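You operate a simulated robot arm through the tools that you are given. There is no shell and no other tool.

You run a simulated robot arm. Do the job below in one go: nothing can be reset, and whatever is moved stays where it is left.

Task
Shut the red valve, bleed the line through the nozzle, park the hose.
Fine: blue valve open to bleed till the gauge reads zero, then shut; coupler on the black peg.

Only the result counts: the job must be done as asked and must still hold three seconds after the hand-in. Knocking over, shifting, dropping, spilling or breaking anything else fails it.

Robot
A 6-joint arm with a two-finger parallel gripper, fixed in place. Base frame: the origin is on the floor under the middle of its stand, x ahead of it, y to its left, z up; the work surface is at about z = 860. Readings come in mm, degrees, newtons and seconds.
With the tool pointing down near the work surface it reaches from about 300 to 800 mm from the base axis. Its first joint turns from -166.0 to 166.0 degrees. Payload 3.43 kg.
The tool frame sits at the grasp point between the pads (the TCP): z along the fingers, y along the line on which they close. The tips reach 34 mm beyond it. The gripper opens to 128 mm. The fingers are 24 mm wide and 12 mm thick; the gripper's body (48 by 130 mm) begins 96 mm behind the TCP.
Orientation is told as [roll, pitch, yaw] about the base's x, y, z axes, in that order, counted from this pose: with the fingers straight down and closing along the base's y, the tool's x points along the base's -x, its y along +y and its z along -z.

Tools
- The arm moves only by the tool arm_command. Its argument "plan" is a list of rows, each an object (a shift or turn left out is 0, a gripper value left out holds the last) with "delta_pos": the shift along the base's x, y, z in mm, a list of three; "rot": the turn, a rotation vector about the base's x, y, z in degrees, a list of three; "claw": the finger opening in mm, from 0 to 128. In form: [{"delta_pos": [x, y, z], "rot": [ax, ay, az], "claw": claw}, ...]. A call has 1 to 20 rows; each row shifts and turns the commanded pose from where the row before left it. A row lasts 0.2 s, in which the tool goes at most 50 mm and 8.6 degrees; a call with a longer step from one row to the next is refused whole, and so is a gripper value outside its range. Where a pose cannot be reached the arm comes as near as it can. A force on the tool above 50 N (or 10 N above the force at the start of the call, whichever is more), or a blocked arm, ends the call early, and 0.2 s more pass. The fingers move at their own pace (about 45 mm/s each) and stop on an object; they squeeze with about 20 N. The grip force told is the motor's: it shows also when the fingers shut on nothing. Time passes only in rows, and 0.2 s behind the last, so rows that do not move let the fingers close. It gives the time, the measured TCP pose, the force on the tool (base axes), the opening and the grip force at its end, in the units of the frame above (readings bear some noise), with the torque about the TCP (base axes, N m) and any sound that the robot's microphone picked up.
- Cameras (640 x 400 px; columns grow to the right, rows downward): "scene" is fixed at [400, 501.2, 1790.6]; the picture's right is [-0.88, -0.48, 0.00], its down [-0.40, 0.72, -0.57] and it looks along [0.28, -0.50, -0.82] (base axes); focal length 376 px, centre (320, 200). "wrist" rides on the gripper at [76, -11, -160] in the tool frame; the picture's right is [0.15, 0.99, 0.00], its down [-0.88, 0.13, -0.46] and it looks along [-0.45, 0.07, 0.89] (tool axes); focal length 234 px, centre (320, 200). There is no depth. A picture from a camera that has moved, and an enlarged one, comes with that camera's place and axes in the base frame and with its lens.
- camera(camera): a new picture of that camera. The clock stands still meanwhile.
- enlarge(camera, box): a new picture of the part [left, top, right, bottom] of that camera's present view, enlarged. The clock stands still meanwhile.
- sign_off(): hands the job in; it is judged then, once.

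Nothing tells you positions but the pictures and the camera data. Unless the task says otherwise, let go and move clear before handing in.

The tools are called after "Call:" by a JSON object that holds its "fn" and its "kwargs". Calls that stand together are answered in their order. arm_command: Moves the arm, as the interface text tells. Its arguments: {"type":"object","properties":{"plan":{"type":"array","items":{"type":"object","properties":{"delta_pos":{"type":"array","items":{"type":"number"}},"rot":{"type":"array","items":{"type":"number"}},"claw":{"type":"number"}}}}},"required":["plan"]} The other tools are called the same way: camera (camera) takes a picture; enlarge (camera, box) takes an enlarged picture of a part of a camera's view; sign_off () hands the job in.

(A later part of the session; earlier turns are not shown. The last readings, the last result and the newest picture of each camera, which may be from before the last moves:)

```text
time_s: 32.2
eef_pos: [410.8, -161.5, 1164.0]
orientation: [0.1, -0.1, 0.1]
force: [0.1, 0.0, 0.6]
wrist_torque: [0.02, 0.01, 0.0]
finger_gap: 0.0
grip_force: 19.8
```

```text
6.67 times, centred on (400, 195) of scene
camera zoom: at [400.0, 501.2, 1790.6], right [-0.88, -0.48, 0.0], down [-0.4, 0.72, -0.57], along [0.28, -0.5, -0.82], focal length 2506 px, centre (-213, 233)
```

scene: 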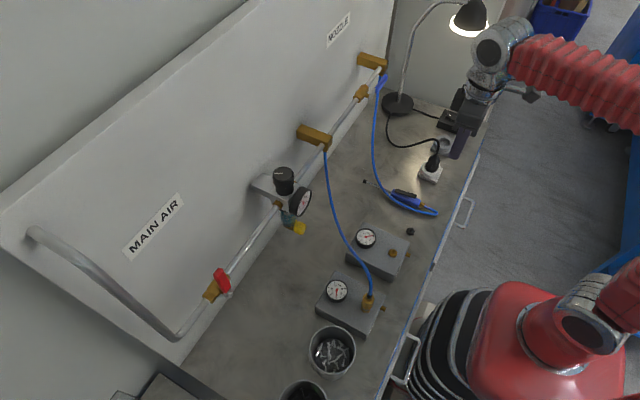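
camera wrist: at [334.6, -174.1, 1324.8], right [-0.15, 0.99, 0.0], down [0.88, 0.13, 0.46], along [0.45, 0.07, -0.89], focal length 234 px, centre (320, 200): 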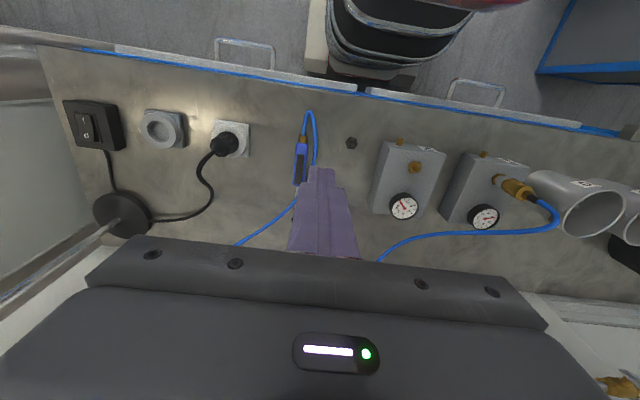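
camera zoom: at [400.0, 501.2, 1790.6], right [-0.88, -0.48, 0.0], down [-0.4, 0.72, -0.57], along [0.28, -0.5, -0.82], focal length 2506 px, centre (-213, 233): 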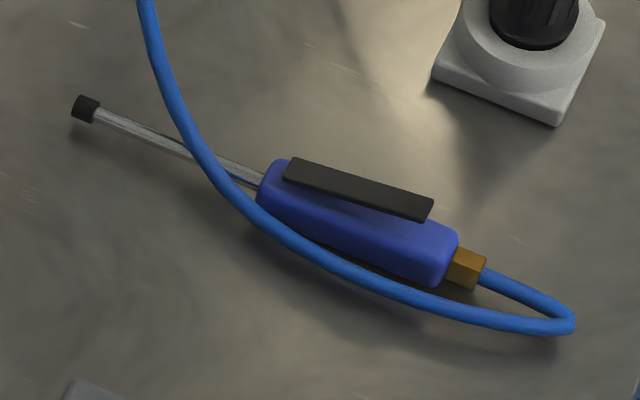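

The trigger lever is on top of the gun: about x 463–523, y ≈ −190, top z ≈ 895. I'll come down over it with closed fingers, stopping just above contact.

Call:
{"fn": "arm_command", "kwargs": {"plan": [{"delta_pos": [18, -7, -41], "claw": 0}, {"delta_pos": [18, -7, -41]}, {"delta_pos": [18, -7, -41]}, {"delta_pos": [19, -7.5, -41]}, {"delta_pos": [0, 0, -30]}, {"delta_pos": [0, 0, -20]}, {"delta_pos": [0, 0, 0]}]}}

Call:
{"fn": "camera", "kwargs": {"camera": "wrist"}}

Call:
{"fn": "camera", "kwargs": {"camera": "scene"}}

Call:
{"fn": "enlarge", "kwargs": {"camera": "scene", "box": [355, 145, 475, 225]}}

```text
time_s: 33.8
eef_pos: [487.0, -188.8, 950.1]
orientation: [0.2, 0.0, 0.0]
force: [-0.4, 0.2, -0.4]
wrist_torque: [0.0, -0.03, -0.01]
finger_gap: 0.0
grip_force: 19.9
```

```text
taken
camera wrist: at [410.1, -200.8, 1110.1], right [-0.15, 0.99, 0.0], down [0.88, 0.13, 0.46], along [0.45, 0.07, -0.89], focal length 234 px, centre (320, 200)
```

wrist: 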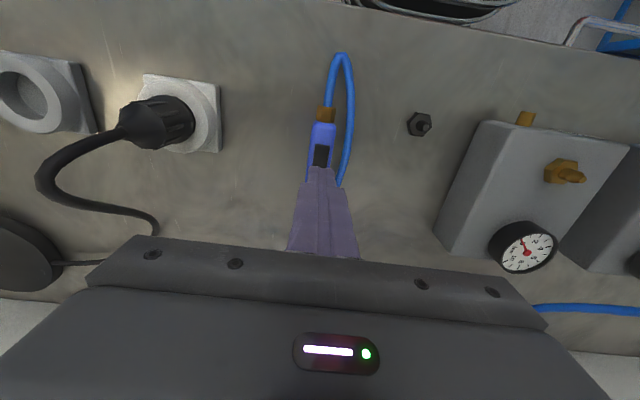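

```text
taken
```

scene: 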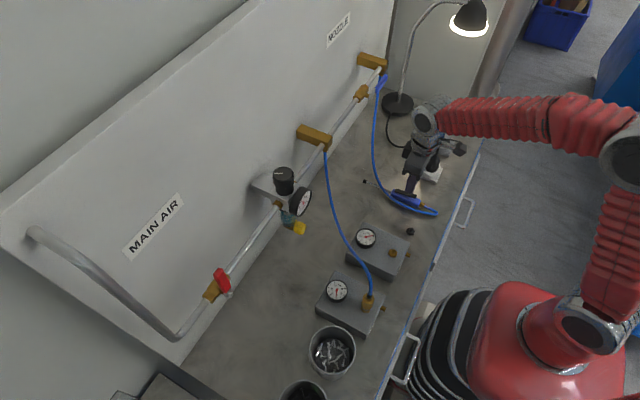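

```text
5.00 times, centred on (415, 185) of scene
camera zoom: at [400.0, 501.2, 1790.6], right [-0.88, -0.48, 0.0], down [-0.4, 0.72, -0.57], along [0.28, -0.5, -0.82], focal length 1879 px, centre (-155, 275)
```

zoom: 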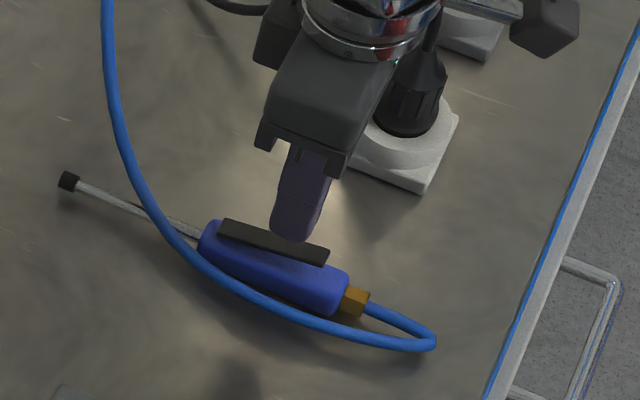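

The finger is right above the lever. I'll press down in small steps, watching force and sound.

Call:
{"fn": "arm_command", "kwargs": {"plan": [{"delta_pos": [0, 0, -10]}, {"delta_pos": [0, 0, -6]}, {"delta_pos": [0, 0, -3]}, {"delta_pos": [0, 0, -2]}, {"delta_pos": [0, 0, -2]}, {"delta_pos": [0, 0, 0]}]}}

Call:
{"fn": "enlarge", "kwargs": {"camera": "scene", "box": [310, 210, 450, 320]}}

Call:
{"fn": "enlarge", "kwargs": {"camera": "scene", "box": [355, 145, 475, 225]}}

```text
time_s: 35.2
eef_pos: [484.5, -189.2, 928.0]
orientation: [0.2, 0.0, 0.0]
force: [0.3, -0.6, 3.3]
wrist_torque: [-0.04, -0.01, 0.02]
finger_gap: 0.1
grip_force: 20.9
```

```text
3.64 times, centred on (380, 265) of scene
camera zoom: at [400.0, 501.2, 1790.6], right [-0.88, -0.48, 0.0], down [-0.4, 0.72, -0.57], along [0.28, -0.5, -0.82], focal length 1367 px, centre (102, -36)
```

zoom: 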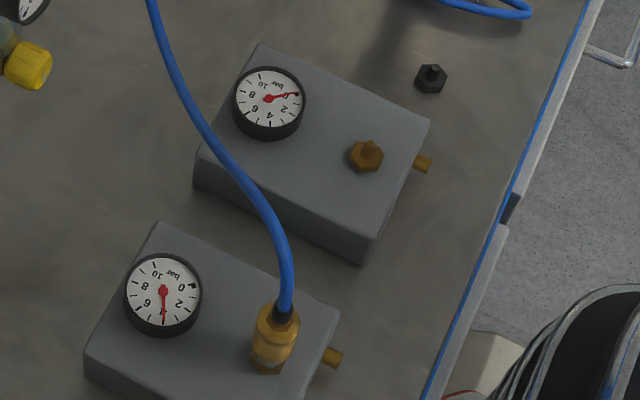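

```text
5.00 times, centred on (415, 185) of scene
camera zoom: at [400.0, 501.2, 1790.6], right [-0.88, -0.48, 0.0], down [-0.4, 0.72, -0.57], along [0.28, -0.5, -0.82], focal length 1879 px, centre (-155, 275)
```

zoom: 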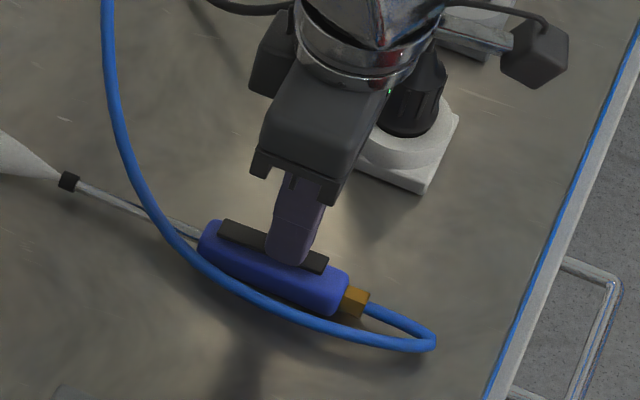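

There's a jet coming out of the nozzle tip at only 3 N, so the line is bleeding. I'll hold the trigger down and watch the gauge.

Call:
{"fn": "arm_command", "kwargs": {"plan": [{"delta_pos": [0, 0, -1]}, {"delta_pos": [0, 0, 0]}, {"delta_pos": [0, 0, 0]}, {"delta_pos": [0, 0, 0]}, {"delta_pos": [0, 0, 0]}, {"delta_pos": [0, 0, 0]}, {"delta_pos": [0, 0, 0]}, {"delta_pos": [0, 0, 0]}, {"delta_pos": [0, 0, 0]}, {"delta_pos": [0, 0, 0]}, {"delta_pos": [0, 0, 0]}, {"delta_pos": [0, 0, 0]}, {"delta_pos": [0, 0, 0]}, {"delta_pos": [0, 0, 0]}, {"delta_pos": [0, 0, 0]}]}}

Call:
{"fn": "enlarge", "kwargs": {"camera": "scene", "box": [310, 210, 450, 320]}}

Call:
{"fn": "enlarge", "kwargs": {"camera": "scene", "box": [355, 145, 475, 225]}}

```text
time_s: 38.4
eef_pos: [484.0, -188.8, 926.7]
orientation: [0.2, 0.0, 0.0]
force: [0.1, 0.9, 3.9]
wrist_torque: [-0.05, 0.03, -0.01]
finger_gap: 0.0
grip_force: 19.7
```

```text
3.64 times, centred on (380, 265) of scene
camera zoom: at [400.0, 501.2, 1790.6], right [-0.88, -0.48, 0.0], down [-0.4, 0.72, -0.57], along [0.28, -0.5, -0.82], focal length 1367 px, centre (102, -36)
```

zoom: 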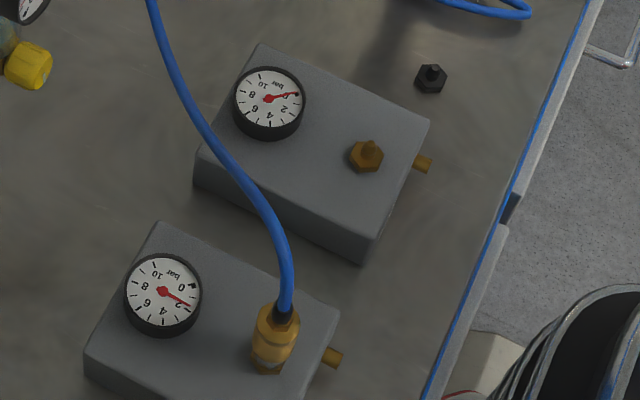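

```text
5.00 times, centred on (415, 185) of scene
camera zoom: at [400.0, 501.2, 1790.6], right [-0.88, -0.48, 0.0], down [-0.4, 0.72, -0.57], along [0.28, -0.5, -0.82], focal length 1879 px, centre (-155, 275)
```

zoom: 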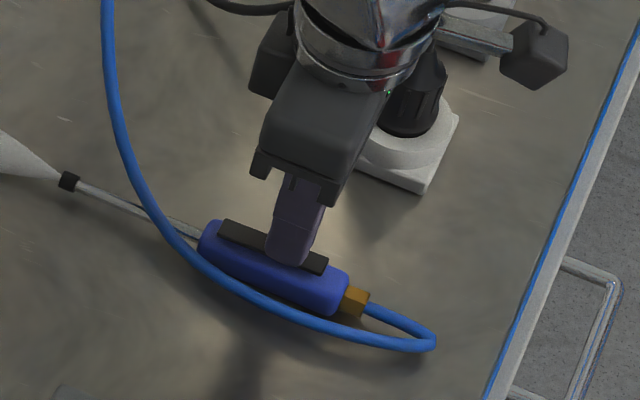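

The gauge is down to about 1.7 bar and still falling. I'll keep holding.

Call:
{"fn": "arm_command", "kwargs": {"plan": [{"delta_pos": [0, 0, 0]}, {"delta_pos": [0, 0, 0]}, {"delta_pos": [0, 0, 0]}, {"delta_pos": [0, 0, 0]}, {"delta_pos": [0, 0, 0]}, {"delta_pos": [0, 0, 0]}, {"delta_pos": [0, 0, 0]}, {"delta_pos": [0, 0, 0]}, {"delta_pos": [0, 0, 0]}, {"delta_pos": [0, 0, 0]}, {"delta_pos": [0, 0, 0]}, {"delta_pos": [0, 0, 0]}, {"delta_pos": [0, 0, 0]}, {"delta_pos": [0, 0, 0]}, {"delta_pos": [0, 0, 0]}, {"delta_pos": [0, 0, 0]}, {"delta_pos": [0, 0, 0]}, {"delta_pos": [0, 0, 0]}, {"delta_pos": [0, 0, 0]}, {"delta_pos": [0, 0, 0]}]}}

Call:
{"fn": "arm_command", "kwargs": {"plan": [{"delta_pos": [0, 0, 0]}, {"delta_pos": [0, 0, 0]}, {"delta_pos": [0, 0, 0]}, {"delta_pos": [0, 0, 0]}, {"delta_pos": [0, 0, 0]}, {"delta_pos": [0, 0, 0]}, {"delta_pos": [0, 0, 0]}, {"delta_pos": [0, 0, 0]}, {"delta_pos": [0, 0, 0]}, {"delta_pos": [0, 0, 0]}, {"delta_pos": [0, 0, 0]}, {"delta_pos": [0, 0, 0]}, {"delta_pos": [0, 0, 0]}, {"delta_pos": [0, 0, 0]}, {"delta_pos": [0, 0, 0]}, {"delta_pos": [0, 0, 0]}, {"delta_pos": [0, 0, 0]}, {"delta_pos": [0, 0, 0]}, {"delta_pos": [0, 0, 0]}, {"delta_pos": [0, 0, 0]}]}}

Call:
{"fn": "enlarge", "kwargs": {"camera": "scene", "box": [310, 210, 450, 320]}}

Call:
{"fn": "enlarge", "kwargs": {"camera": "scene", "box": [355, 145, 475, 225]}}

Call:
{"fn": "enlarge", "kwargs": {"camera": "scene", "box": [250, 160, 340, 230]}}

```text
time_s: 42.6
eef_pos: [484.6, -189.1, 927.1]
orientation: [0.2, -0.1, 0.0]
force: [0.1, 0.1, 2.7]
wrist_torque: [0.03, 0.01, -0.03]
finger_gap: 0.0
grip_force: 20.2
```

```text
time_s: 46.8
eef_pos: [484.8, -188.7, 927.5]
orientation: [0.2, -0.1, 0.0]
force: [0.0, -0.1, 3.6]
wrist_torque: [-0.03, 0.05, -0.01]
finger_gap: 0.0
grip_force: 19.5
```

```text
3.64 times, centred on (380, 265) of scene
camera zoom: at [400.0, 501.2, 1790.6], right [-0.88, -0.48, 0.0], down [-0.4, 0.72, -0.57], along [0.28, -0.5, -0.82], focal length 1367 px, centre (102, -36)
```

zoom: 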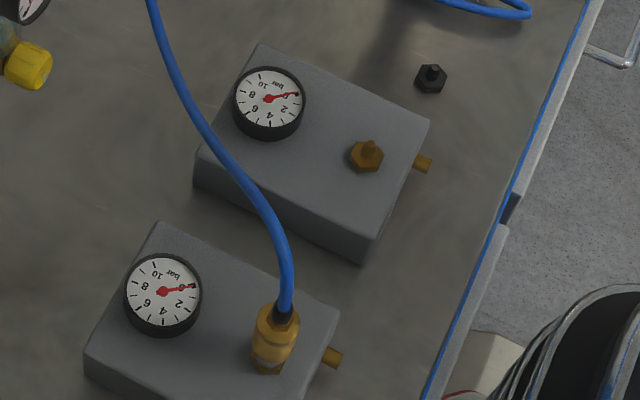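

```text
5.00 times, centred on (415, 185) of scene
camera zoom: at [400.0, 501.2, 1790.6], right [-0.88, -0.48, 0.0], down [-0.4, 0.72, -0.57], along [0.28, -0.5, -0.82], focal length 1879 px, centre (-155, 275)
```

zoom: 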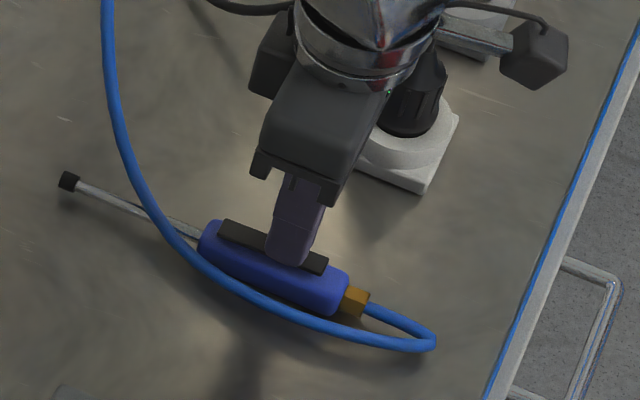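

```text
5.71 times, centred on (295, 195) of scene
camera zoom: at [400.0, 501.2, 1790.6], right [-0.88, -0.48, 0.0], down [-0.4, 0.72, -0.57], along [0.28, -0.5, -0.82], focal length 2148 px, centre (463, 229)
```

zoom: 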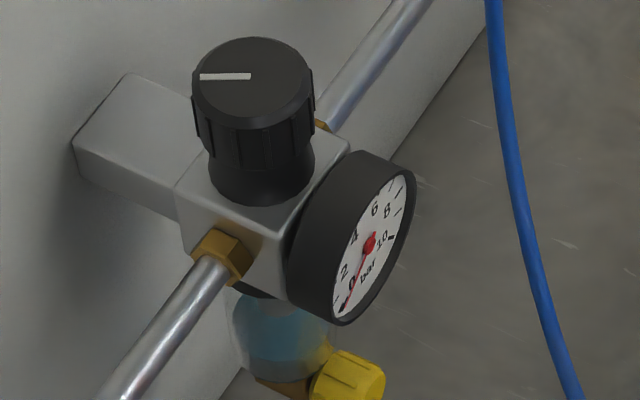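

The jet has stopped, and both the block 1 gauge and the regulator gauge read zero. I'll hold a moment longer, then release the trigger straight up.

Call:
{"fn": "arm_command", "kwargs": {"plan": [{"delta_pos": [0, 0, 0]}, {"delta_pos": [0, 0, 0]}, {"delta_pos": [0, 0, 0]}, {"delta_pos": [0, 0, 0]}, {"delta_pos": [0, 0, 0]}, {"delta_pos": [0, 0, 0]}, {"delta_pos": [0, 0, 0]}, {"delta_pos": [0, 0, 0]}, {"delta_pos": [0, 0, 4]}, {"delta_pos": [0, 0, 20]}, {"delta_pos": [0, 0, 40]}, {"delta_pos": [0, 0, 45]}, {"delta_pos": [0, 0, 45]}, {"delta_pos": [0, 0, 20]}, {"delta_pos": [0, 0, 0]}]}}

Call:
{"fn": "enlarge", "kwargs": {"camera": "scene", "box": [310, 150, 450, 320]}}

```text
time_s: 50.0
eef_pos: [482.7, -187.7, 1098.4]
orientation: [0.2, 0.0, 0.0]
force: [-0.5, 0.9, -0.5]
wrist_torque: [-0.01, 0.03, 0.0]
finger_gap: 0.0
grip_force: 20.2
```

```text
2.35 times, centred on (380, 235) of scene
camera zoom: at [400.0, 501.2, 1790.6], right [-0.88, -0.48, 0.0], down [-0.4, 0.72, -0.57], along [0.28, -0.5, -0.82], focal length 884 px, centre (179, 118)
```

zoom: 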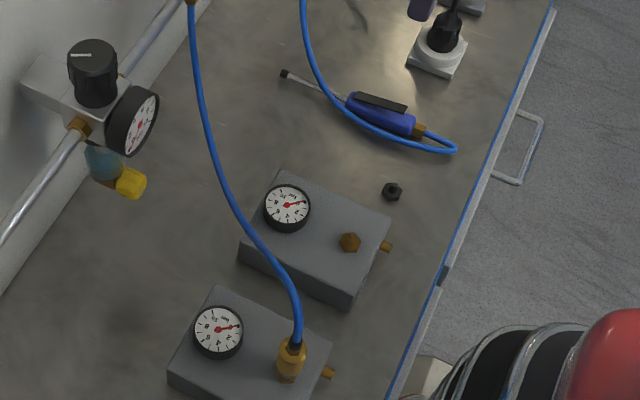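

Gauges hold at zero and the gun is undisturbed. Next I'll shut the blue valve: tilt the tool forward and go just below and in front of the blue handle.

Call:
{"fn": "arm_command", "kwargs": {"plan": [{"delta_pos": [6, -14, 2], "rot": [0, -7.8, 0]}, {"delta_pos": [6, -14, 2], "rot": [0, -7.8, 0]}, {"delta_pos": [6, -14, 2], "rot": [0, -7.8, 0]}, {"delta_pos": [6, -14, 0], "rot": [0, -7.8, 0]}, {"delta_pos": [6, -14, 0], "rot": [0, -7.8, 0]}, {"delta_pos": [6, -15, 0], "rot": [0, -7.8, 0]}, {"delta_pos": [6, -15, -4], "rot": [0, -7.8, 0]}, {"delta_pos": [6, -15, -6], "rot": [0, -7.8, 0]}, {"delta_pos": [6, -15, -6], "rot": [0, -7.6, 0]}, {"delta_pos": [0, 0, 0]}]}}

Call:
{"fn": "camera", "kwargs": {"camera": "wrist"}}

Call:
{"fn": "camera", "kwargs": {"camera": "scene"}}

```text
time_s: 52.2
eef_pos: [537.0, -320.6, 1090.8]
orientation: [0.1, -70.1, 0.0]
force: [-0.6, 0.3, 0.4]
wrist_torque: [0.01, -0.02, -0.03]
finger_gap: 0.0
grip_force: 19.9
```

```text
taken
camera wrist: at [360.8, -331.8, 1075.1], right [-0.05, 0.99, -0.14], down [-0.13, 0.13, 0.98], along [0.99, 0.07, 0.12], focal length 234 px, centre (320, 200)
```

wrist: 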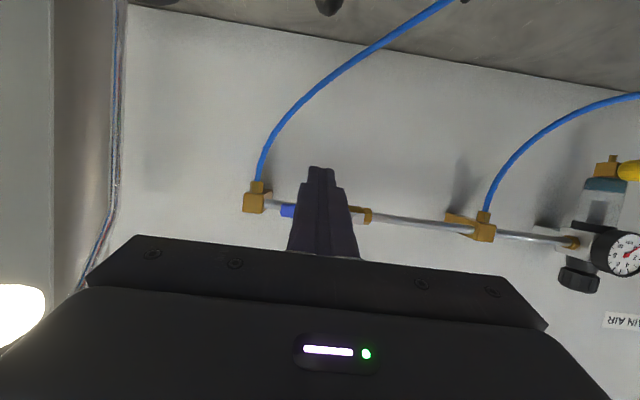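

```text
taken
```

scene: 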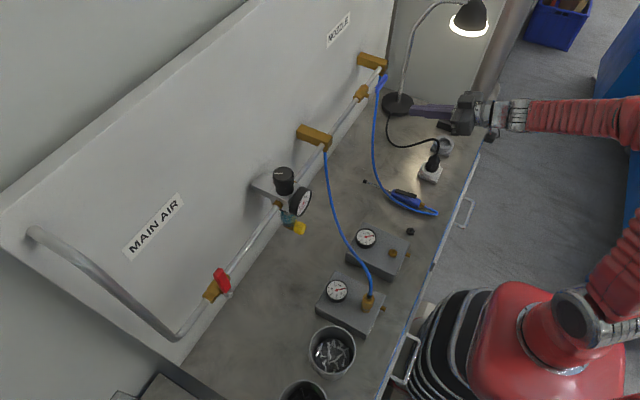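

I'm in position; the hose is about 50 mm below the finger path. I'll slide under the blue handle and swing it up along the arc.

Call:
{"fn": "arm_command", "kwargs": {"plan": [{"delta_pos": [50, 1, 0]}, {"delta_pos": [51, 1, 0]}, {"delta_pos": [0, 0, 15]}, {"delta_pos": [0, 0, 12]}, {"delta_pos": [0, -1.5, 8]}, {"delta_pos": [0, -1.5, 8]}, {"delta_pos": [0, 0.5, 8.5]}, {"delta_pos": [0, 0.5, 8.5]}, {"delta_pos": [0, 2.7, 7.5]}, {"delta_pos": [0, 2.7, 7.5]}, {"delta_pos": [0, 4.6, 7]}, {"delta_pos": [0, 4.6, 7]}, {"delta_pos": [0, 6.2, 5.5]}, {"delta_pos": [0, 6.2, 5.5]}, {"delta_pos": [0, 7.4, 3.5]}, {"delta_pos": [0, 7.4, 3.5]}, {"delta_pos": [0, 2, 0]}, {"delta_pos": [0, 0, 0]}]}}

Call:
{"fn": "camera", "kwargs": {"camera": "wrist"}}

Call:
{"fn": "enlarge", "kwargs": {"camera": "scene", "box": [340, 40, 500, 140]}}

```text
refused: row 2 steps farther than a row can; nothing moved
```

```text
taken
camera wrist: at [360.8, -331.8, 1075.1], right [-0.05, 0.99, -0.14], down [-0.13, 0.13, 0.98], along [0.99, 0.07, 0.12], focal length 234 px, centre (320, 200)
```

wrist: 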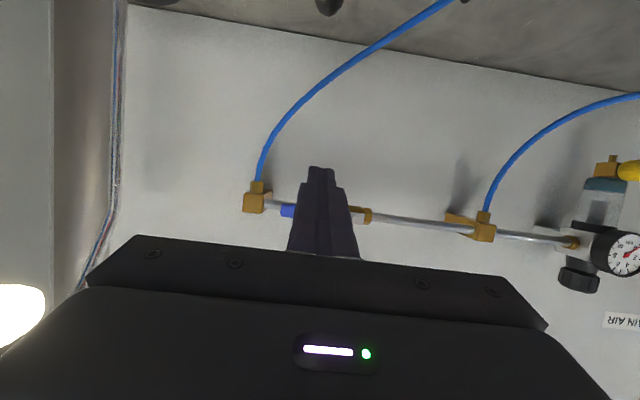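

```text
4.00 times, centred on (420, 90) of scene
camera zoom: at [400.0, 501.2, 1790.6], right [-0.88, -0.48, 0.0], down [-0.4, 0.72, -0.57], along [0.28, -0.5, -0.82], focal length 1504 px, centre (-80, 640)
```

zoom: 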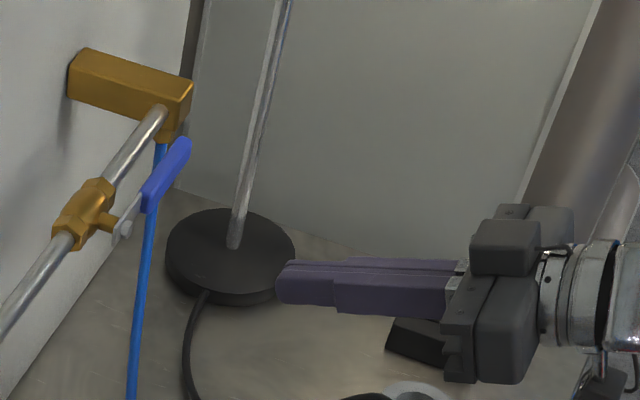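

The call was refused because one step was over 50 mm and nothing moved. I'll resend it with shorter steps.

Call:
{"fn": "arm_command", "kwargs": {"plan": [{"delta_pos": [34, 1, 0]}, {"delta_pos": [34, 1, 0]}, {"delta_pos": [33, 0, 0]}, {"delta_pos": [0, 0, 15]}, {"delta_pos": [0, 0, 12]}, {"delta_pos": [0, -1.5, 8]}, {"delta_pos": [0, -1.5, 8]}, {"delta_pos": [0, 0.5, 8.5]}, {"delta_pos": [0, 0.5, 8.5]}, {"delta_pos": [0, 2.7, 7.5]}, {"delta_pos": [0, 2.7, 7.5]}, {"delta_pos": [0, 4.6, 7]}, {"delta_pos": [0, 4.6, 7]}, {"delta_pos": [0, 6.2, 5.5]}, {"delta_pos": [0, 6.2, 5.5]}, {"delta_pos": [0, 7.4, 3.5]}, {"delta_pos": [0, 7.4, 3.5]}, {"delta_pos": [0, 2, 0]}, {"delta_pos": [0, 0, 0]}]}}

Call:
{"fn": "camera", "kwargs": {"camera": "wrist"}}

Call:
{"fn": "enlarge", "kwargs": {"camera": "scene", "box": [340, 40, 500, 140]}}

```text
time_s: 56.2
eef_pos: [638.6, -279.2, 1197.5]
orientation: [0.1, -70.0, -0.2]
force: [11.4, -30.2, -4.9]
wrist_torque: [-0.64, -0.14, -0.73]
finger_gap: 0.0
grip_force: 19.5
```

```text
taken
camera wrist: at [461.6, -289.6, 1181.8], right [-0.05, 0.99, -0.14], down [-0.13, 0.13, 0.98], along [0.99, 0.06, 0.12], focal length 234 px, centre (320, 200)
```

wrist: 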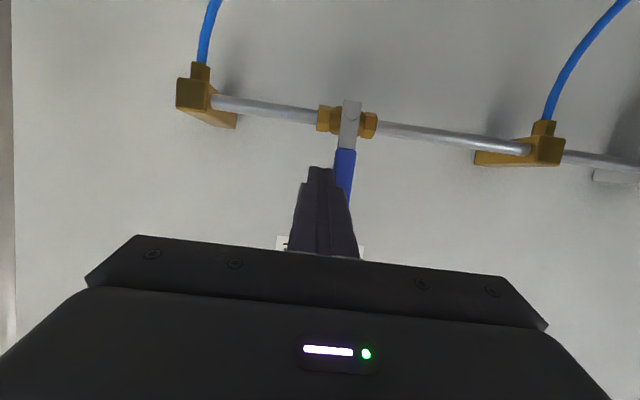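

```text
4.00 times, centred on (420, 90) of scene
camera zoom: at [400.0, 501.2, 1790.6], right [-0.88, -0.48, 0.0], down [-0.4, 0.72, -0.57], along [0.28, -0.5, -0.82], focal length 1504 px, centre (-80, 640)
```

zoom: 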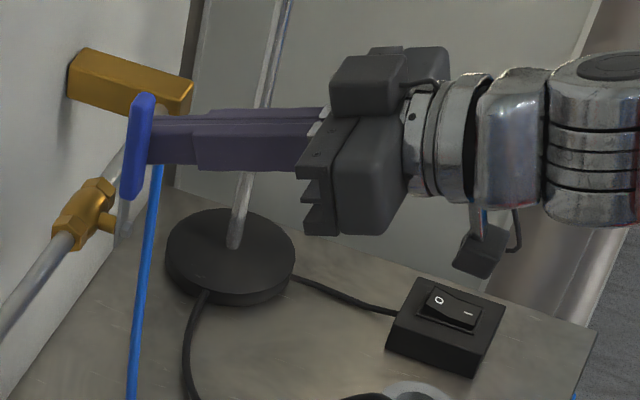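

Hard stop reached at 30 N with the blue handle vertical again, so blue is shut. I'll back off and return the tool to vertical the same way I came.

Call:
{"fn": "arm_command", "kwargs": {"plan": [{"delta_pos": [0, -8, 0]}, {"delta_pos": [-40, -2, 0]}, {"delta_pos": [-45, 0, 0]}, {"delta_pos": [-20, 0, 0]}, {"delta_pos": [-6, 14, 2], "rot": [0, 7.8, 0]}, {"delta_pos": [-6, 14, 2], "rot": [0, 7.8, 0]}, {"delta_pos": [-6, 14, 2], "rot": [0, 7.8, 0]}, {"delta_pos": [-6, 14, 0], "rot": [0, 7.8, 0]}, {"delta_pos": [-6, 14, 0], "rot": [0, 7.8, 0]}, {"delta_pos": [-6, 14, 0], "rot": [0, 7.8, 0]}, {"delta_pos": [-6, 14, 0], "rot": [0, 7.8, 0]}, {"delta_pos": [-6, 14, 0], "rot": [0, 7.8, 0]}, {"delta_pos": [-6, 14, 0], "rot": [0, 7.6, 0]}, {"delta_pos": [0, 0, 0]}]}}

Call:
{"fn": "camera", "kwargs": {"camera": "scene"}}

Call:
{"fn": "enlarge", "kwargs": {"camera": "scene", "box": [300, 30, 460, 130]}}

Call:
{"fn": "enlarge", "kwargs": {"camera": "scene", "box": [310, 210, 450, 320]}}

```text
time_s: 59.2
eef_pos: [480.3, -157.2, 1203.9]
orientation: [0.1, 0.1, 0.0]
force: [-0.1, 0.0, -0.3]
wrist_torque: [0.02, 0.04, -0.04]
finger_gap: 0.0
grip_force: 20.1
```

```text
taken
```

scene: 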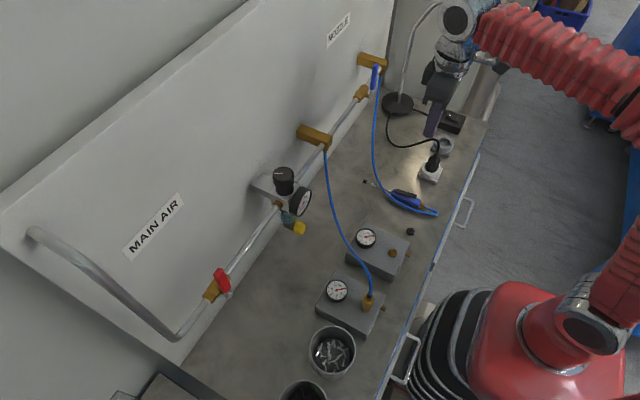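

```text
4.00 times, centred on (380, 80) of scene
camera zoom: at [400.0, 501.2, 1790.6], right [-0.88, -0.48, 0.0], down [-0.4, 0.72, -0.57], along [0.28, -0.5, -0.82], focal length 1504 px, centre (80, 680)
```

zoom: 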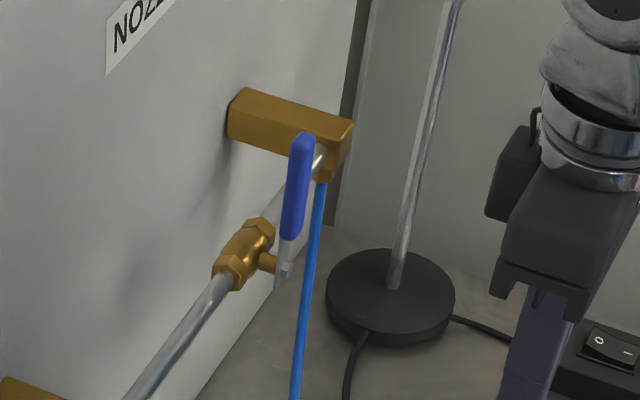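

```text
3.64 times, centred on (380, 265) of scene
camera zoom: at [400.0, 501.2, 1790.6], right [-0.88, -0.48, 0.0], down [-0.4, 0.72, -0.57], along [0.28, -0.5, -0.82], focal length 1367 px, centre (102, -36)
```

zoom: 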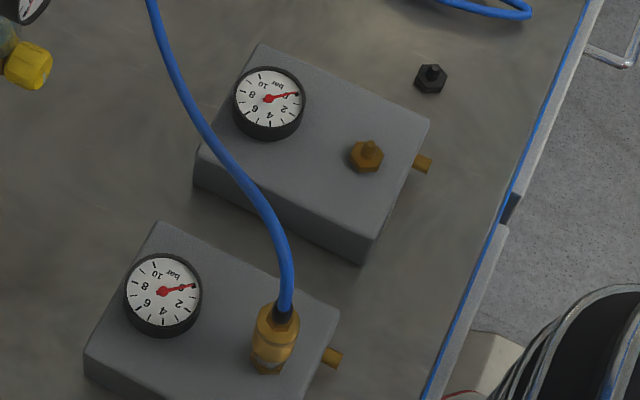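

Blue is back in its original shut position and the gauges stay at zero. I'll move above block 1 with the gripper open to study the coupler.

Call:
{"fn": "arm_command", "kwargs": {"plan": [{"delta_pos": [-12, 42, -8], "claw": 60}, {"delta_pos": [-12, 42, -8]}, {"delta_pos": [-12, 42, -8]}, {"delta_pos": [-12, 42, -8]}, {"delta_pos": [-12, 42, -8]}, {"delta_pos": [-12, 42, -8]}, {"delta_pos": [-12, 42, -8]}, {"delta_pos": [-12, 40, -8]}, {"delta_pos": [0, 0, 0]}]}}

Call:
{"fn": "camera", "kwargs": {"camera": "wrist"}}

Call:
{"fn": "enlarge", "kwargs": {"camera": "scene", "box": [320, 250, 420, 330]}}

```text
time_s: 61.2
eef_pos: [381.7, 173.2, 1141.1]
orientation: [0.1, -0.1, 0.0]
force: [0.1, -0.1, -0.5]
wrist_torque: [0.01, 0.01, 0.01]
finger_gap: 59.9
grip_force: 0.1
```

```text
taken
camera wrist: at [305.6, 162.6, 1301.4], right [-0.15, 0.99, 0.0], down [0.88, 0.13, 0.46], along [0.45, 0.07, -0.89], focal length 234 px, centre (320, 200)
```

wrist: 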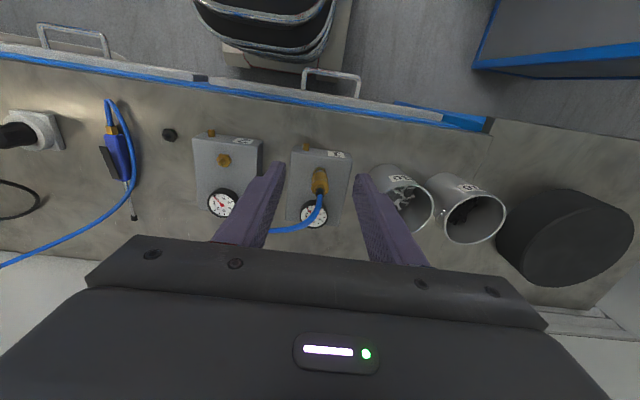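

```text
5.00 times, centred on (370, 290) of scene
camera zoom: at [400.0, 501.2, 1790.6], right [-0.88, -0.48, 0.0], down [-0.4, 0.72, -0.57], along [0.28, -0.5, -0.82], focal length 1879 px, centre (70, -250)
```

zoom: 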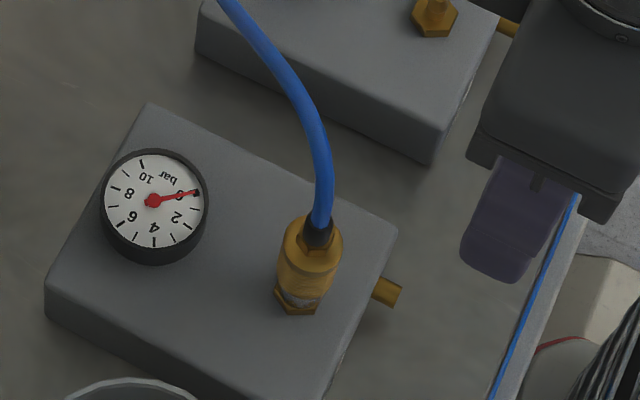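

Call:
{"fn": "enlarge", "kwargs": {"camera": "wrist", "box": [270, 120, 370, 240]}}

Call:
{"fn": "enlarge", "kwargs": {"camera": "wrist", "box": [140, 100, 260, 220]}}

Call:
{"fn": "enlarge", "kwargs": {"camera": "scene", "box": [375, 210, 445, 265]}}

```text
3.33 times, centred on (320, 180) of wrist
camera zoom: at [305.6, 162.6, 1301.4], right [-0.15, 0.99, 0.0], down [0.88, 0.13, 0.46], along [0.45, 0.07, -0.89], focal length 781 px, centre (320, 267)
```

zoom: 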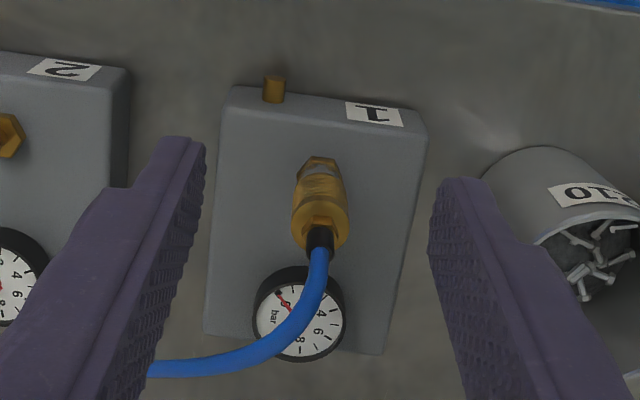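

```text
3.33 times, centred on (200, 160) of wrist
camera zoom: at [305.6, 162.6, 1301.4], right [-0.15, 0.99, 0.0], down [0.88, 0.13, 0.46], along [0.45, 0.07, -0.89], focal length 781 px, centre (720, 333)
```

zoom: 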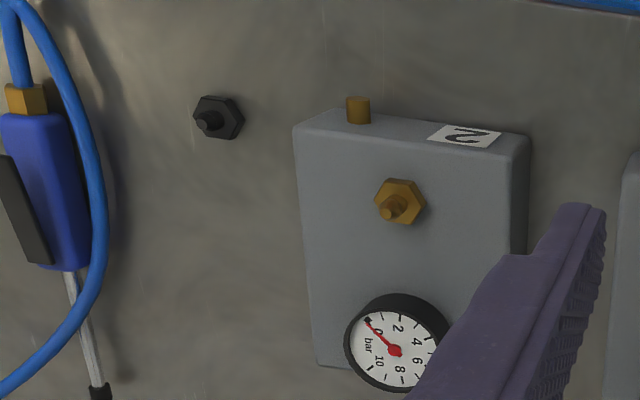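

```text
7.27 times, centred on (410, 238) of scene
camera zoom: at [400.0, 501.2, 1790.6], right [-0.88, -0.48, 0.0], down [-0.4, 0.72, -0.57], along [0.28, -0.5, -0.82], focal length 2734 px, centre (-334, -73)
```

zoom: 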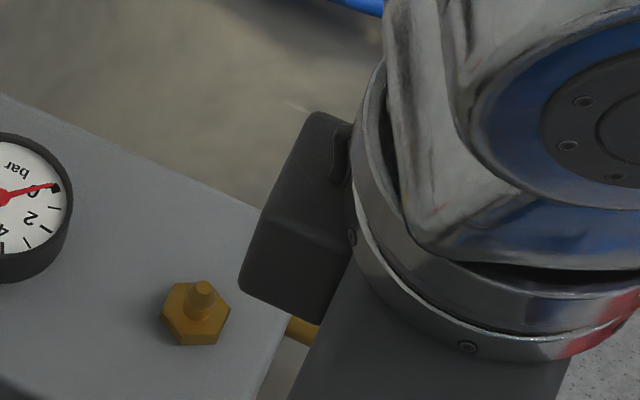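

The coupler stands upright at about (448, 185), z 915–980, and the hose leaves its top towards +x/−y. I'll tilt the gripper about 45° so the palm stays clear of the hose, and take a closer side view.

Call:
{"fn": "arm_command", "kwargs": {"plan": [{"delta_pos": [-2, 2, -18], "rot": [0, -7.5, 0], "claw": 60}, {"delta_pos": [-2, 2, -18], "rot": [0, -7.5, 0]}, {"delta_pos": [-2, 2, -18], "rot": [0, -7.5, 0]}, {"delta_pos": [-2, 2, -18], "rot": [0, -7.5, 0]}, {"delta_pos": [-2, 2, -18], "rot": [0, -7.5, 0]}, {"delta_pos": [-2, 2, -18], "rot": [0, -7.5, 0]}, {"delta_pos": [0, 0, 0]}]}}

Call:
{"fn": "camera", "kwargs": {"camera": "wrist"}}

Call:
{"fn": "camera", "kwargs": {"camera": "scene"}}

```text
time_s: 62.8
eef_pos: [371.0, 186.3, 1032.2]
orientation: [0.2, -45.0, 0.2]
force: [0.1, 0.1, 0.3]
wrist_torque: [-0.03, -0.03, -0.02]
finger_gap: 60.1
grip_force: 0.1
```

```text
taken
camera wrist: at [204.0, 174.3, 1091.6], right [-0.11, 0.99, -0.1], down [0.3, 0.13, 0.95], along [0.95, 0.07, -0.31], focal length 234 px, centre (320, 200)
```

wrist: 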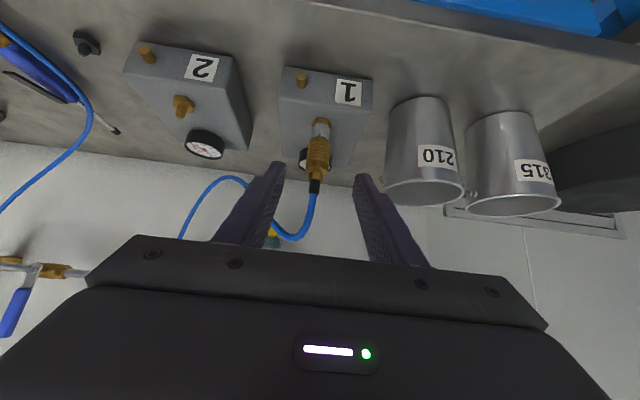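

```text
taken
```

scene: 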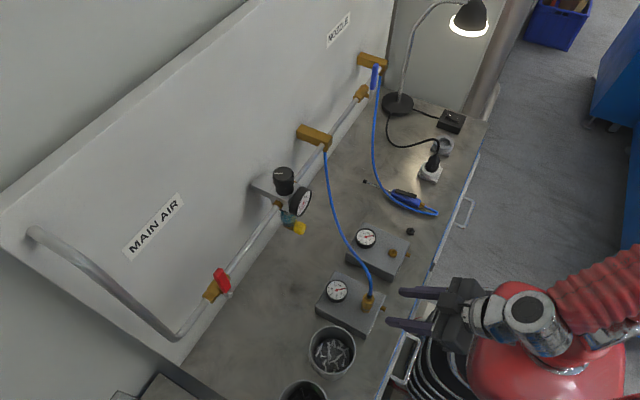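

Call:
{"fn": "enlarge", "kwargs": {"camera": "wrist", "box": [260, 60, 380, 250]}}

Call:
{"fn": "enlarge", "kwargs": {"camera": "wrist", "box": [60, 10, 260, 170]}}

Call:
{"fn": "enlarge", "kwargs": {"camera": "scene", "box": [340, 260, 400, 320]}}

Call:
{"fn": "enlarge", "kwargs": {"camera": "scene", "box": [380, 210, 440, 260]}}

```text
2.11 times, centred on (320, 155) of wrist
camera zoom: at [204.0, 174.3, 1091.6], right [-0.11, 0.99, -0.1], down [0.3, 0.13, 0.95], along [0.95, 0.07, -0.31], focal length 493 px, centre (320, 295)
```

zoom: 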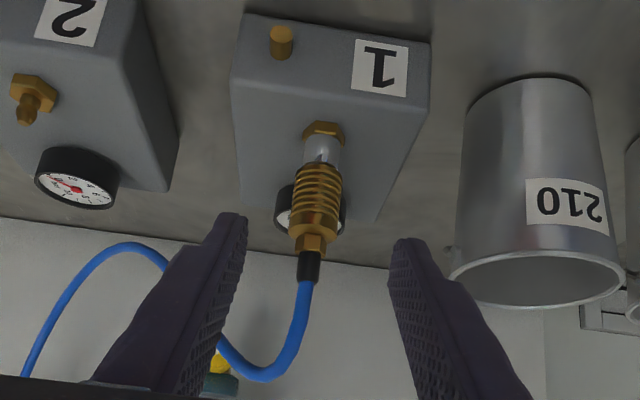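

```text
2.50 times, centred on (160, 90) of wrist
camera zoom: at [204.0, 174.3, 1091.6], right [-0.11, 0.99, -0.1], down [0.3, 0.13, 0.95], along [0.95, 0.07, -0.31], focal length 585 px, centre (720, 475)
```

zoom: 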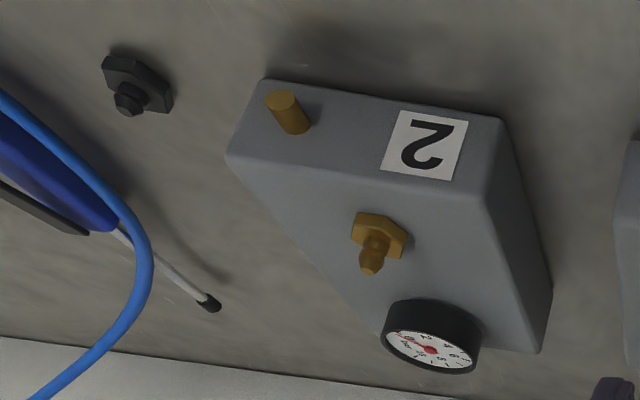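

```text
6.67 times, centred on (370, 290) of scene
camera zoom: at [400.0, 501.2, 1790.6], right [-0.88, -0.48, 0.0], down [-0.4, 0.72, -0.57], along [0.28, -0.5, -0.82], focal length 2506 px, centre (-13, -400)
```

zoom: 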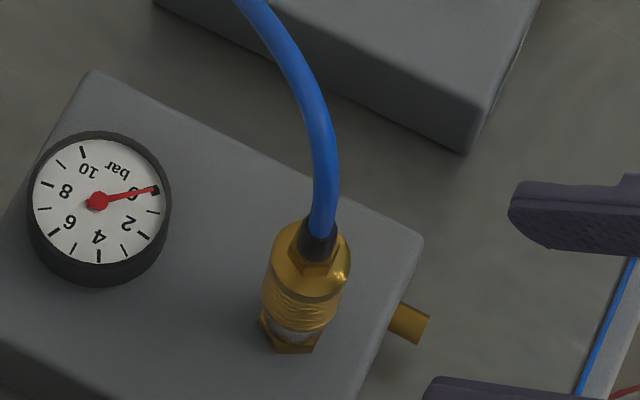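

```text
8.00 times, centred on (410, 235) of scene
camera zoom: at [400.0, 501.2, 1790.6], right [-0.88, -0.48, 0.0], down [-0.4, 0.72, -0.57], along [0.28, -0.5, -0.82], focal length 3007 px, centre (-400, -80)
```

zoom: 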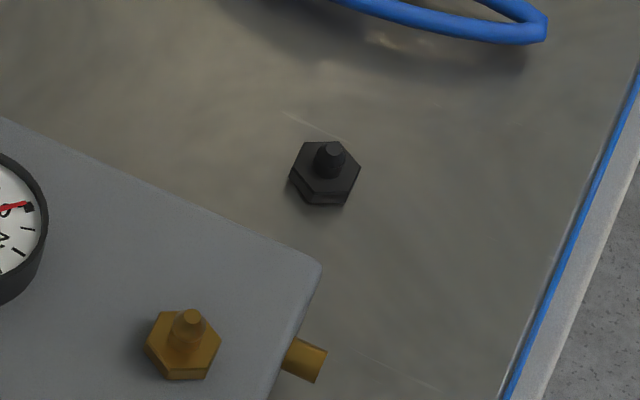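

The coupler has a ribbed sleeve (z ≈ 942–976, axis ≈ (446, 184)) above a silver collar on the hex nipple; the black peg is at about (434, −94). I'll approach along the tool axis to put the pads around the ribbed sleeve.

Call:
{"fn": "arm_command", "kwargs": {"plan": [{"delta_pos": [15, -0.4, -15], "claw": 60}, {"delta_pos": [15, -0.4, -15]}, {"delta_pos": [15, -0.4, -15]}, {"delta_pos": [0, 0, 0]}]}}

Call:
{"fn": "camera", "kwargs": {"camera": "wrist"}}

Call:
{"fn": "enlarge", "kwargs": {"camera": "scene", "box": [320, 240, 440, 330]}}

```text
time_s: 63.8
eef_pos: [417.3, 186.2, 985.8]
orientation: [0.3, -45.0, 0.1]
force: [-0.4, 0.5, 0.0]
wrist_torque: [0.02, -0.01, 0.03]
finger_gap: 60.0
grip_force: 0.0
```

```text
taken
camera wrist: at [250.4, 174.7, 1046.0], right [-0.11, 0.99, -0.1], down [0.3, 0.13, 0.95], along [0.95, 0.07, -0.31], focal length 234 px, centre (320, 200)
```

wrist: 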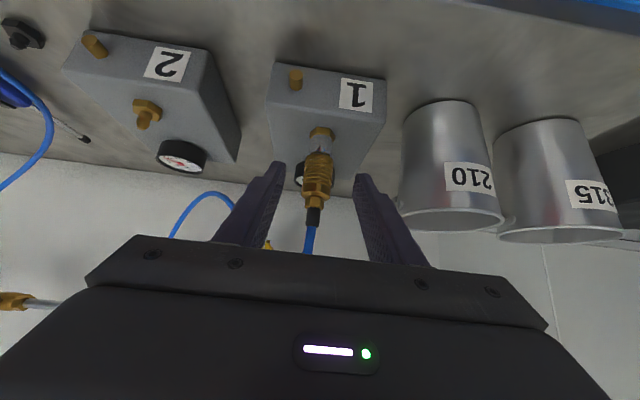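

```text
4.44 times, centred on (380, 285) of scene
camera zoom: at [400.0, 501.2, 1790.6], right [-0.88, -0.48, 0.0], down [-0.4, 0.72, -0.57], along [0.28, -0.5, -0.82], focal length 1670 px, centre (53, -178)
```

zoom: 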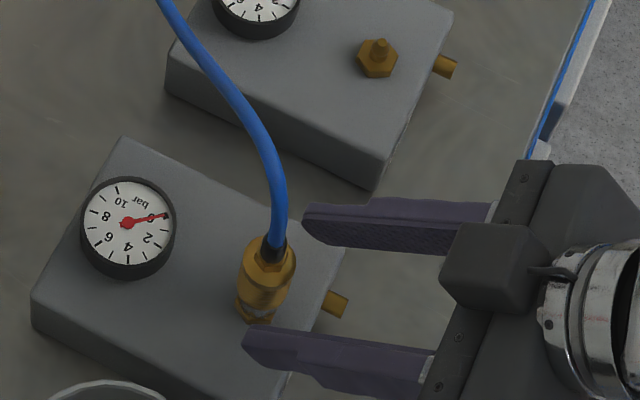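

Call:
{"fn": "enlarge", "kwargs": {"camera": "wrist", "box": [270, 110, 370, 240]}}

```text
3.08 times, centred on (320, 175) of wrist
camera zoom: at [250.4, 174.7, 1046.0], right [-0.11, 0.99, -0.1], down [0.3, 0.13, 0.95], along [0.95, 0.07, -0.31], focal length 720 px, centre (320, 277)
```

zoom: 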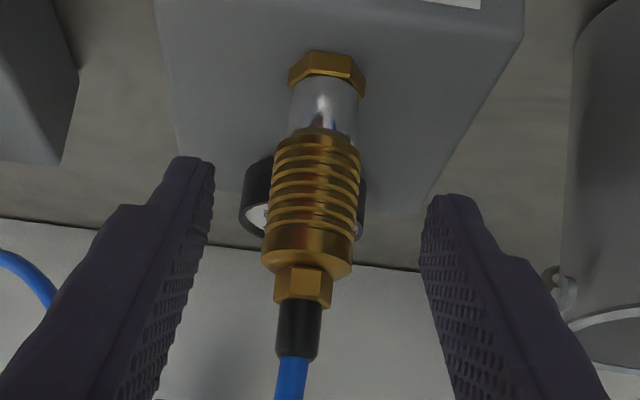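

Alignment looks right. I'll close the last stretch and grip the ribbed sleeve.

Call:
{"fn": "arm_command", "kwargs": {"plan": [{"delta_pos": [15, -0.9, -13], "claw": 60}, {"delta_pos": [14, -0.9, -13]}, {"delta_pos": [0, 0, 0]}, {"delta_pos": [0, 0, 0], "claw": 20}, {"delta_pos": [0, 0, 0], "claw": 10}, {"delta_pos": [0, 0, 0], "claw": 10}, {"delta_pos": [0, 0, 0], "claw": 10}, {"delta_pos": [0, 0, 0], "claw": 10}, {"delta_pos": [0, 0, 0], "claw": 10}]}}

Call:
{"fn": "camera", "kwargs": {"camera": "wrist"}}

Call:
{"fn": "enlarge", "kwargs": {"camera": "scene", "box": [320, 240, 440, 330]}}

```text
time_s: 65.8
eef_pos: [445.1, 184.4, 962.0]
orientation: [0.2, -45.0, 0.1]
force: [0.6, 26.3, -1.6]
wrist_torque: [0.14, 0.02, 0.09]
finger_gap: 26.1
grip_force: 20.5
```

```text
taken
camera wrist: at [279.1, 172.4, 1021.5], right [-0.11, 0.99, -0.1], down [0.3, 0.13, 0.95], along [0.95, 0.07, -0.31], focal length 234 px, centre (320, 200)
```

wrist: 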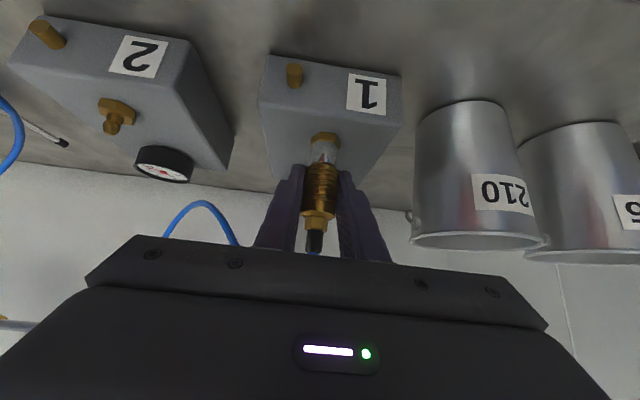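

```text
4.44 times, centred on (380, 285) of scene
camera zoom: at [400.0, 501.2, 1790.6], right [-0.88, -0.48, 0.0], down [-0.4, 0.72, -0.57], along [0.28, -0.5, -0.82], focal length 1670 px, centre (53, -178)
```

zoom: 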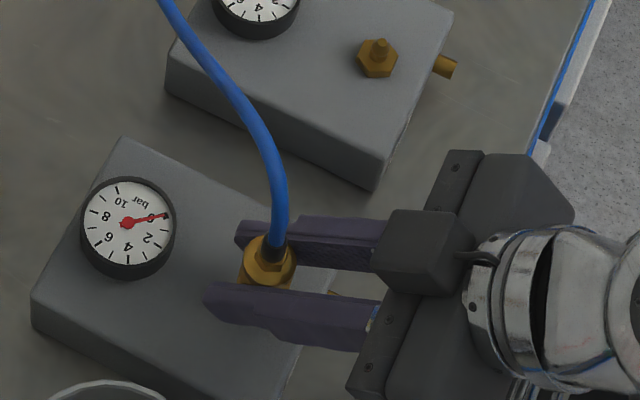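

It's gripped at 26 mm, but there's a 26 N sideways load, so the coupler is a little further +y than my TCP. I'll relieve that before pulling.

Call:
{"fn": "arm_command", "kwargs": {"plan": [{"delta_pos": [0, 1, 0]}, {"delta_pos": [0, 0.7, 0]}, {"delta_pos": [0, 0, 0]}]}}

```text
time_s: 66.6
eef_pos: [445.0, 185.5, 961.2]
orientation: [0.0, -45.0, -0.1]
force: [8.1, 3.3, 3.6]
wrist_torque: [-0.13, -0.1, -0.03]
finger_gap: 26.1
grip_force: 20.5
```

Sideways load is down to 3 N. Now a gentle upward pull on the sleeve in small steps.

Call:
{"fn": "arm_command", "kwargs": {"plan": [{"delta_pos": [0, 0, 2]}, {"delta_pos": [0, 0, 2]}, {"delta_pos": [0, 0, 2]}, {"delta_pos": [0, 0, 0]}]}}

Call:
{"fn": "camera", "kwargs": {"camera": "wrist"}}

Call:
{"fn": "enlarge", "kwargs": {"camera": "wrist", "box": [270, 110, 370, 260]}}

```text
time_s: 67.6
eef_pos: [444.6, 186.1, 966.2]
orientation: [0.3, -45.0, 0.0]
force: [-1.5, 0.9, 2.5]
wrist_torque: [0.03, 0.05, -0.05]
finger_gap: 25.5
grip_force: 20.0
```

```text
taken
camera wrist: at [277.9, 174.0, 1027.2], right [-0.11, 0.99, -0.1], down [0.3, 0.13, 0.95], along [0.95, 0.07, -0.31], focal length 234 px, centre (320, 200)
```

wrist: 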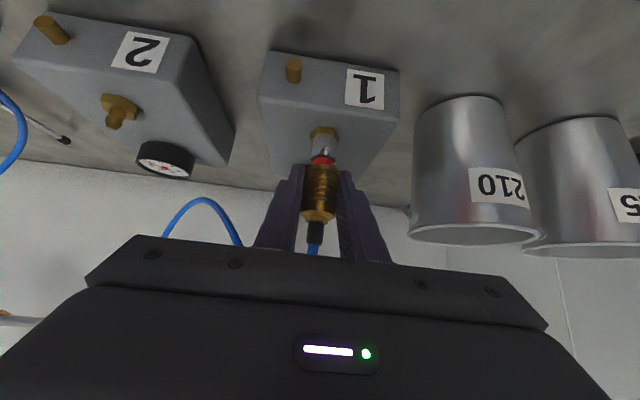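

```text
2.67 times, centred on (320, 185) of wrist
camera zoom: at [277.9, 174.0, 1027.2], right [-0.11, 0.99, -0.1], down [0.3, 0.13, 0.95], along [0.95, 0.07, -0.31], focal length 624 px, centre (320, 240)
```

zoom: 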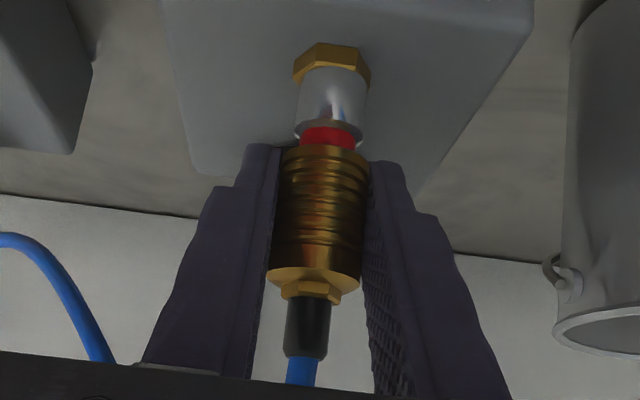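

The sleeve slid back and shows a red ring, meaning the coupler is unlocked. I'll keep pulling up to lift it off the nipple.

Call:
{"fn": "arm_command", "kwargs": {"plan": [{"delta_pos": [0, 0, 2]}, {"delta_pos": [0, 0, 2]}, {"delta_pos": [0, 0, 3]}, {"delta_pos": [0, 0, 3]}, {"delta_pos": [0, 0, 3]}, {"delta_pos": [0, 0, 0]}]}}

Call:
{"fn": "enlarge", "kwargs": {"camera": "wrist", "box": [270, 110, 370, 260]}}

Call:
{"fn": "enlarge", "kwargs": {"camera": "scene", "box": [320, 240, 440, 330]}}

```text
time_s: 69.0
eef_pos: [444.0, 186.3, 978.9]
orientation: [0.1, -45.0, 0.0]
force: [0.2, 0.5, -0.9]
wrist_torque: [-0.04, -0.03, 0.0]
finger_gap: 25.8
grip_force: 19.0
```

```text
2.67 times, centred on (320, 185) of wrist
camera zoom: at [277.7, 174.4, 1039.3], right [-0.11, 0.99, -0.1], down [0.3, 0.13, 0.95], along [0.95, 0.07, -0.31], focal length 624 px, centre (320, 240)
```

zoom: 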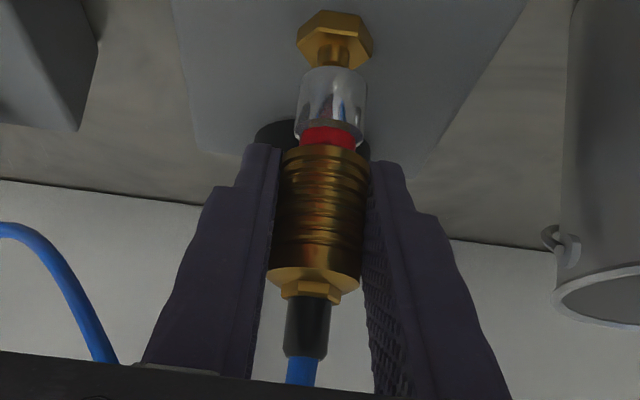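

```text
4.44 times, centred on (380, 285) of scene
camera zoom: at [400.0, 501.2, 1790.6], right [-0.88, -0.48, 0.0], down [-0.4, 0.72, -0.57], along [0.28, -0.5, -0.82], focal length 1670 px, centre (53, -178)
```

zoom: 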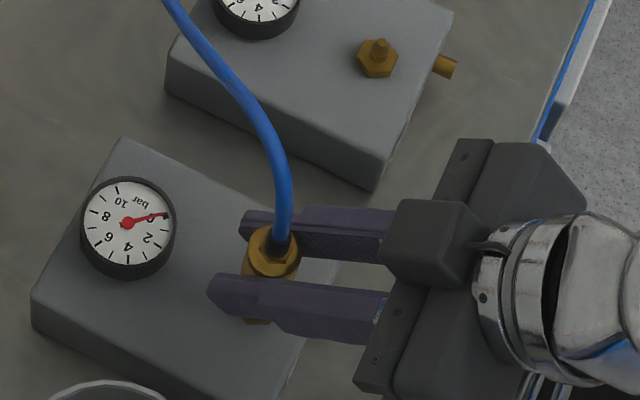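

The coupler is coming off the nipple cleanly with almost no force. I'll lift it well clear.

Call:
{"fn": "arm_command", "kwargs": {"plan": [{"delta_pos": [0, 0, 8]}, {"delta_pos": [0, 0, 12]}, {"delta_pos": [0, 0, 20]}, {"delta_pos": [0, 0, 20]}, {"delta_pos": [0, 0, 20]}, {"delta_pos": [0, 0, 0]}]}}

Call:
{"fn": "enlarge", "kwargs": {"camera": "wrist", "box": [250, 90, 390, 260]}}

Call:
{"fn": "camera", "kwargs": {"camera": "scene"}}

```text
time_s: 70.4
eef_pos: [443.1, 184.0, 1060.3]
orientation: [0.2, -44.9, 0.1]
force: [0.0, -0.5, -0.9]
wrist_torque: [0.02, -0.01, 0.0]
finger_gap: 25.7
grip_force: 20.4
```

```text
2.35 times, centred on (320, 175) of wrist
camera zoom: at [276.7, 173.2, 1120.2], right [-0.11, 0.99, -0.1], down [0.3, 0.13, 0.95], along [0.95, 0.07, -0.31], focal length 551 px, centre (320, 259)
```

zoom: 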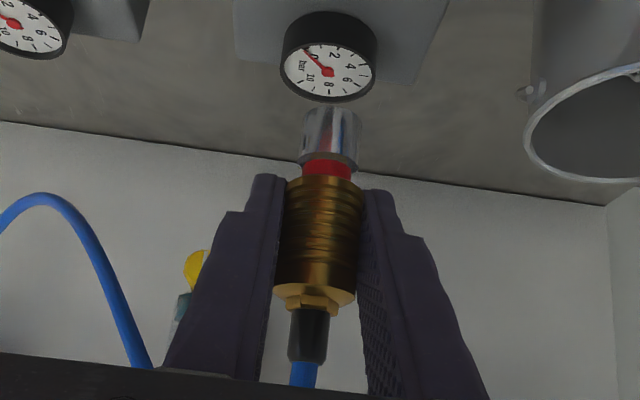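

```text
taken
```

scene: 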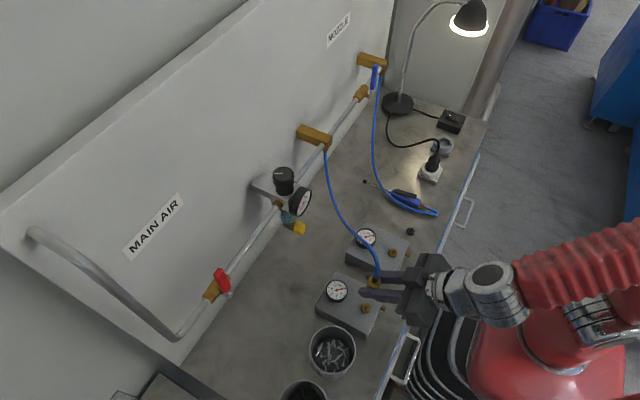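

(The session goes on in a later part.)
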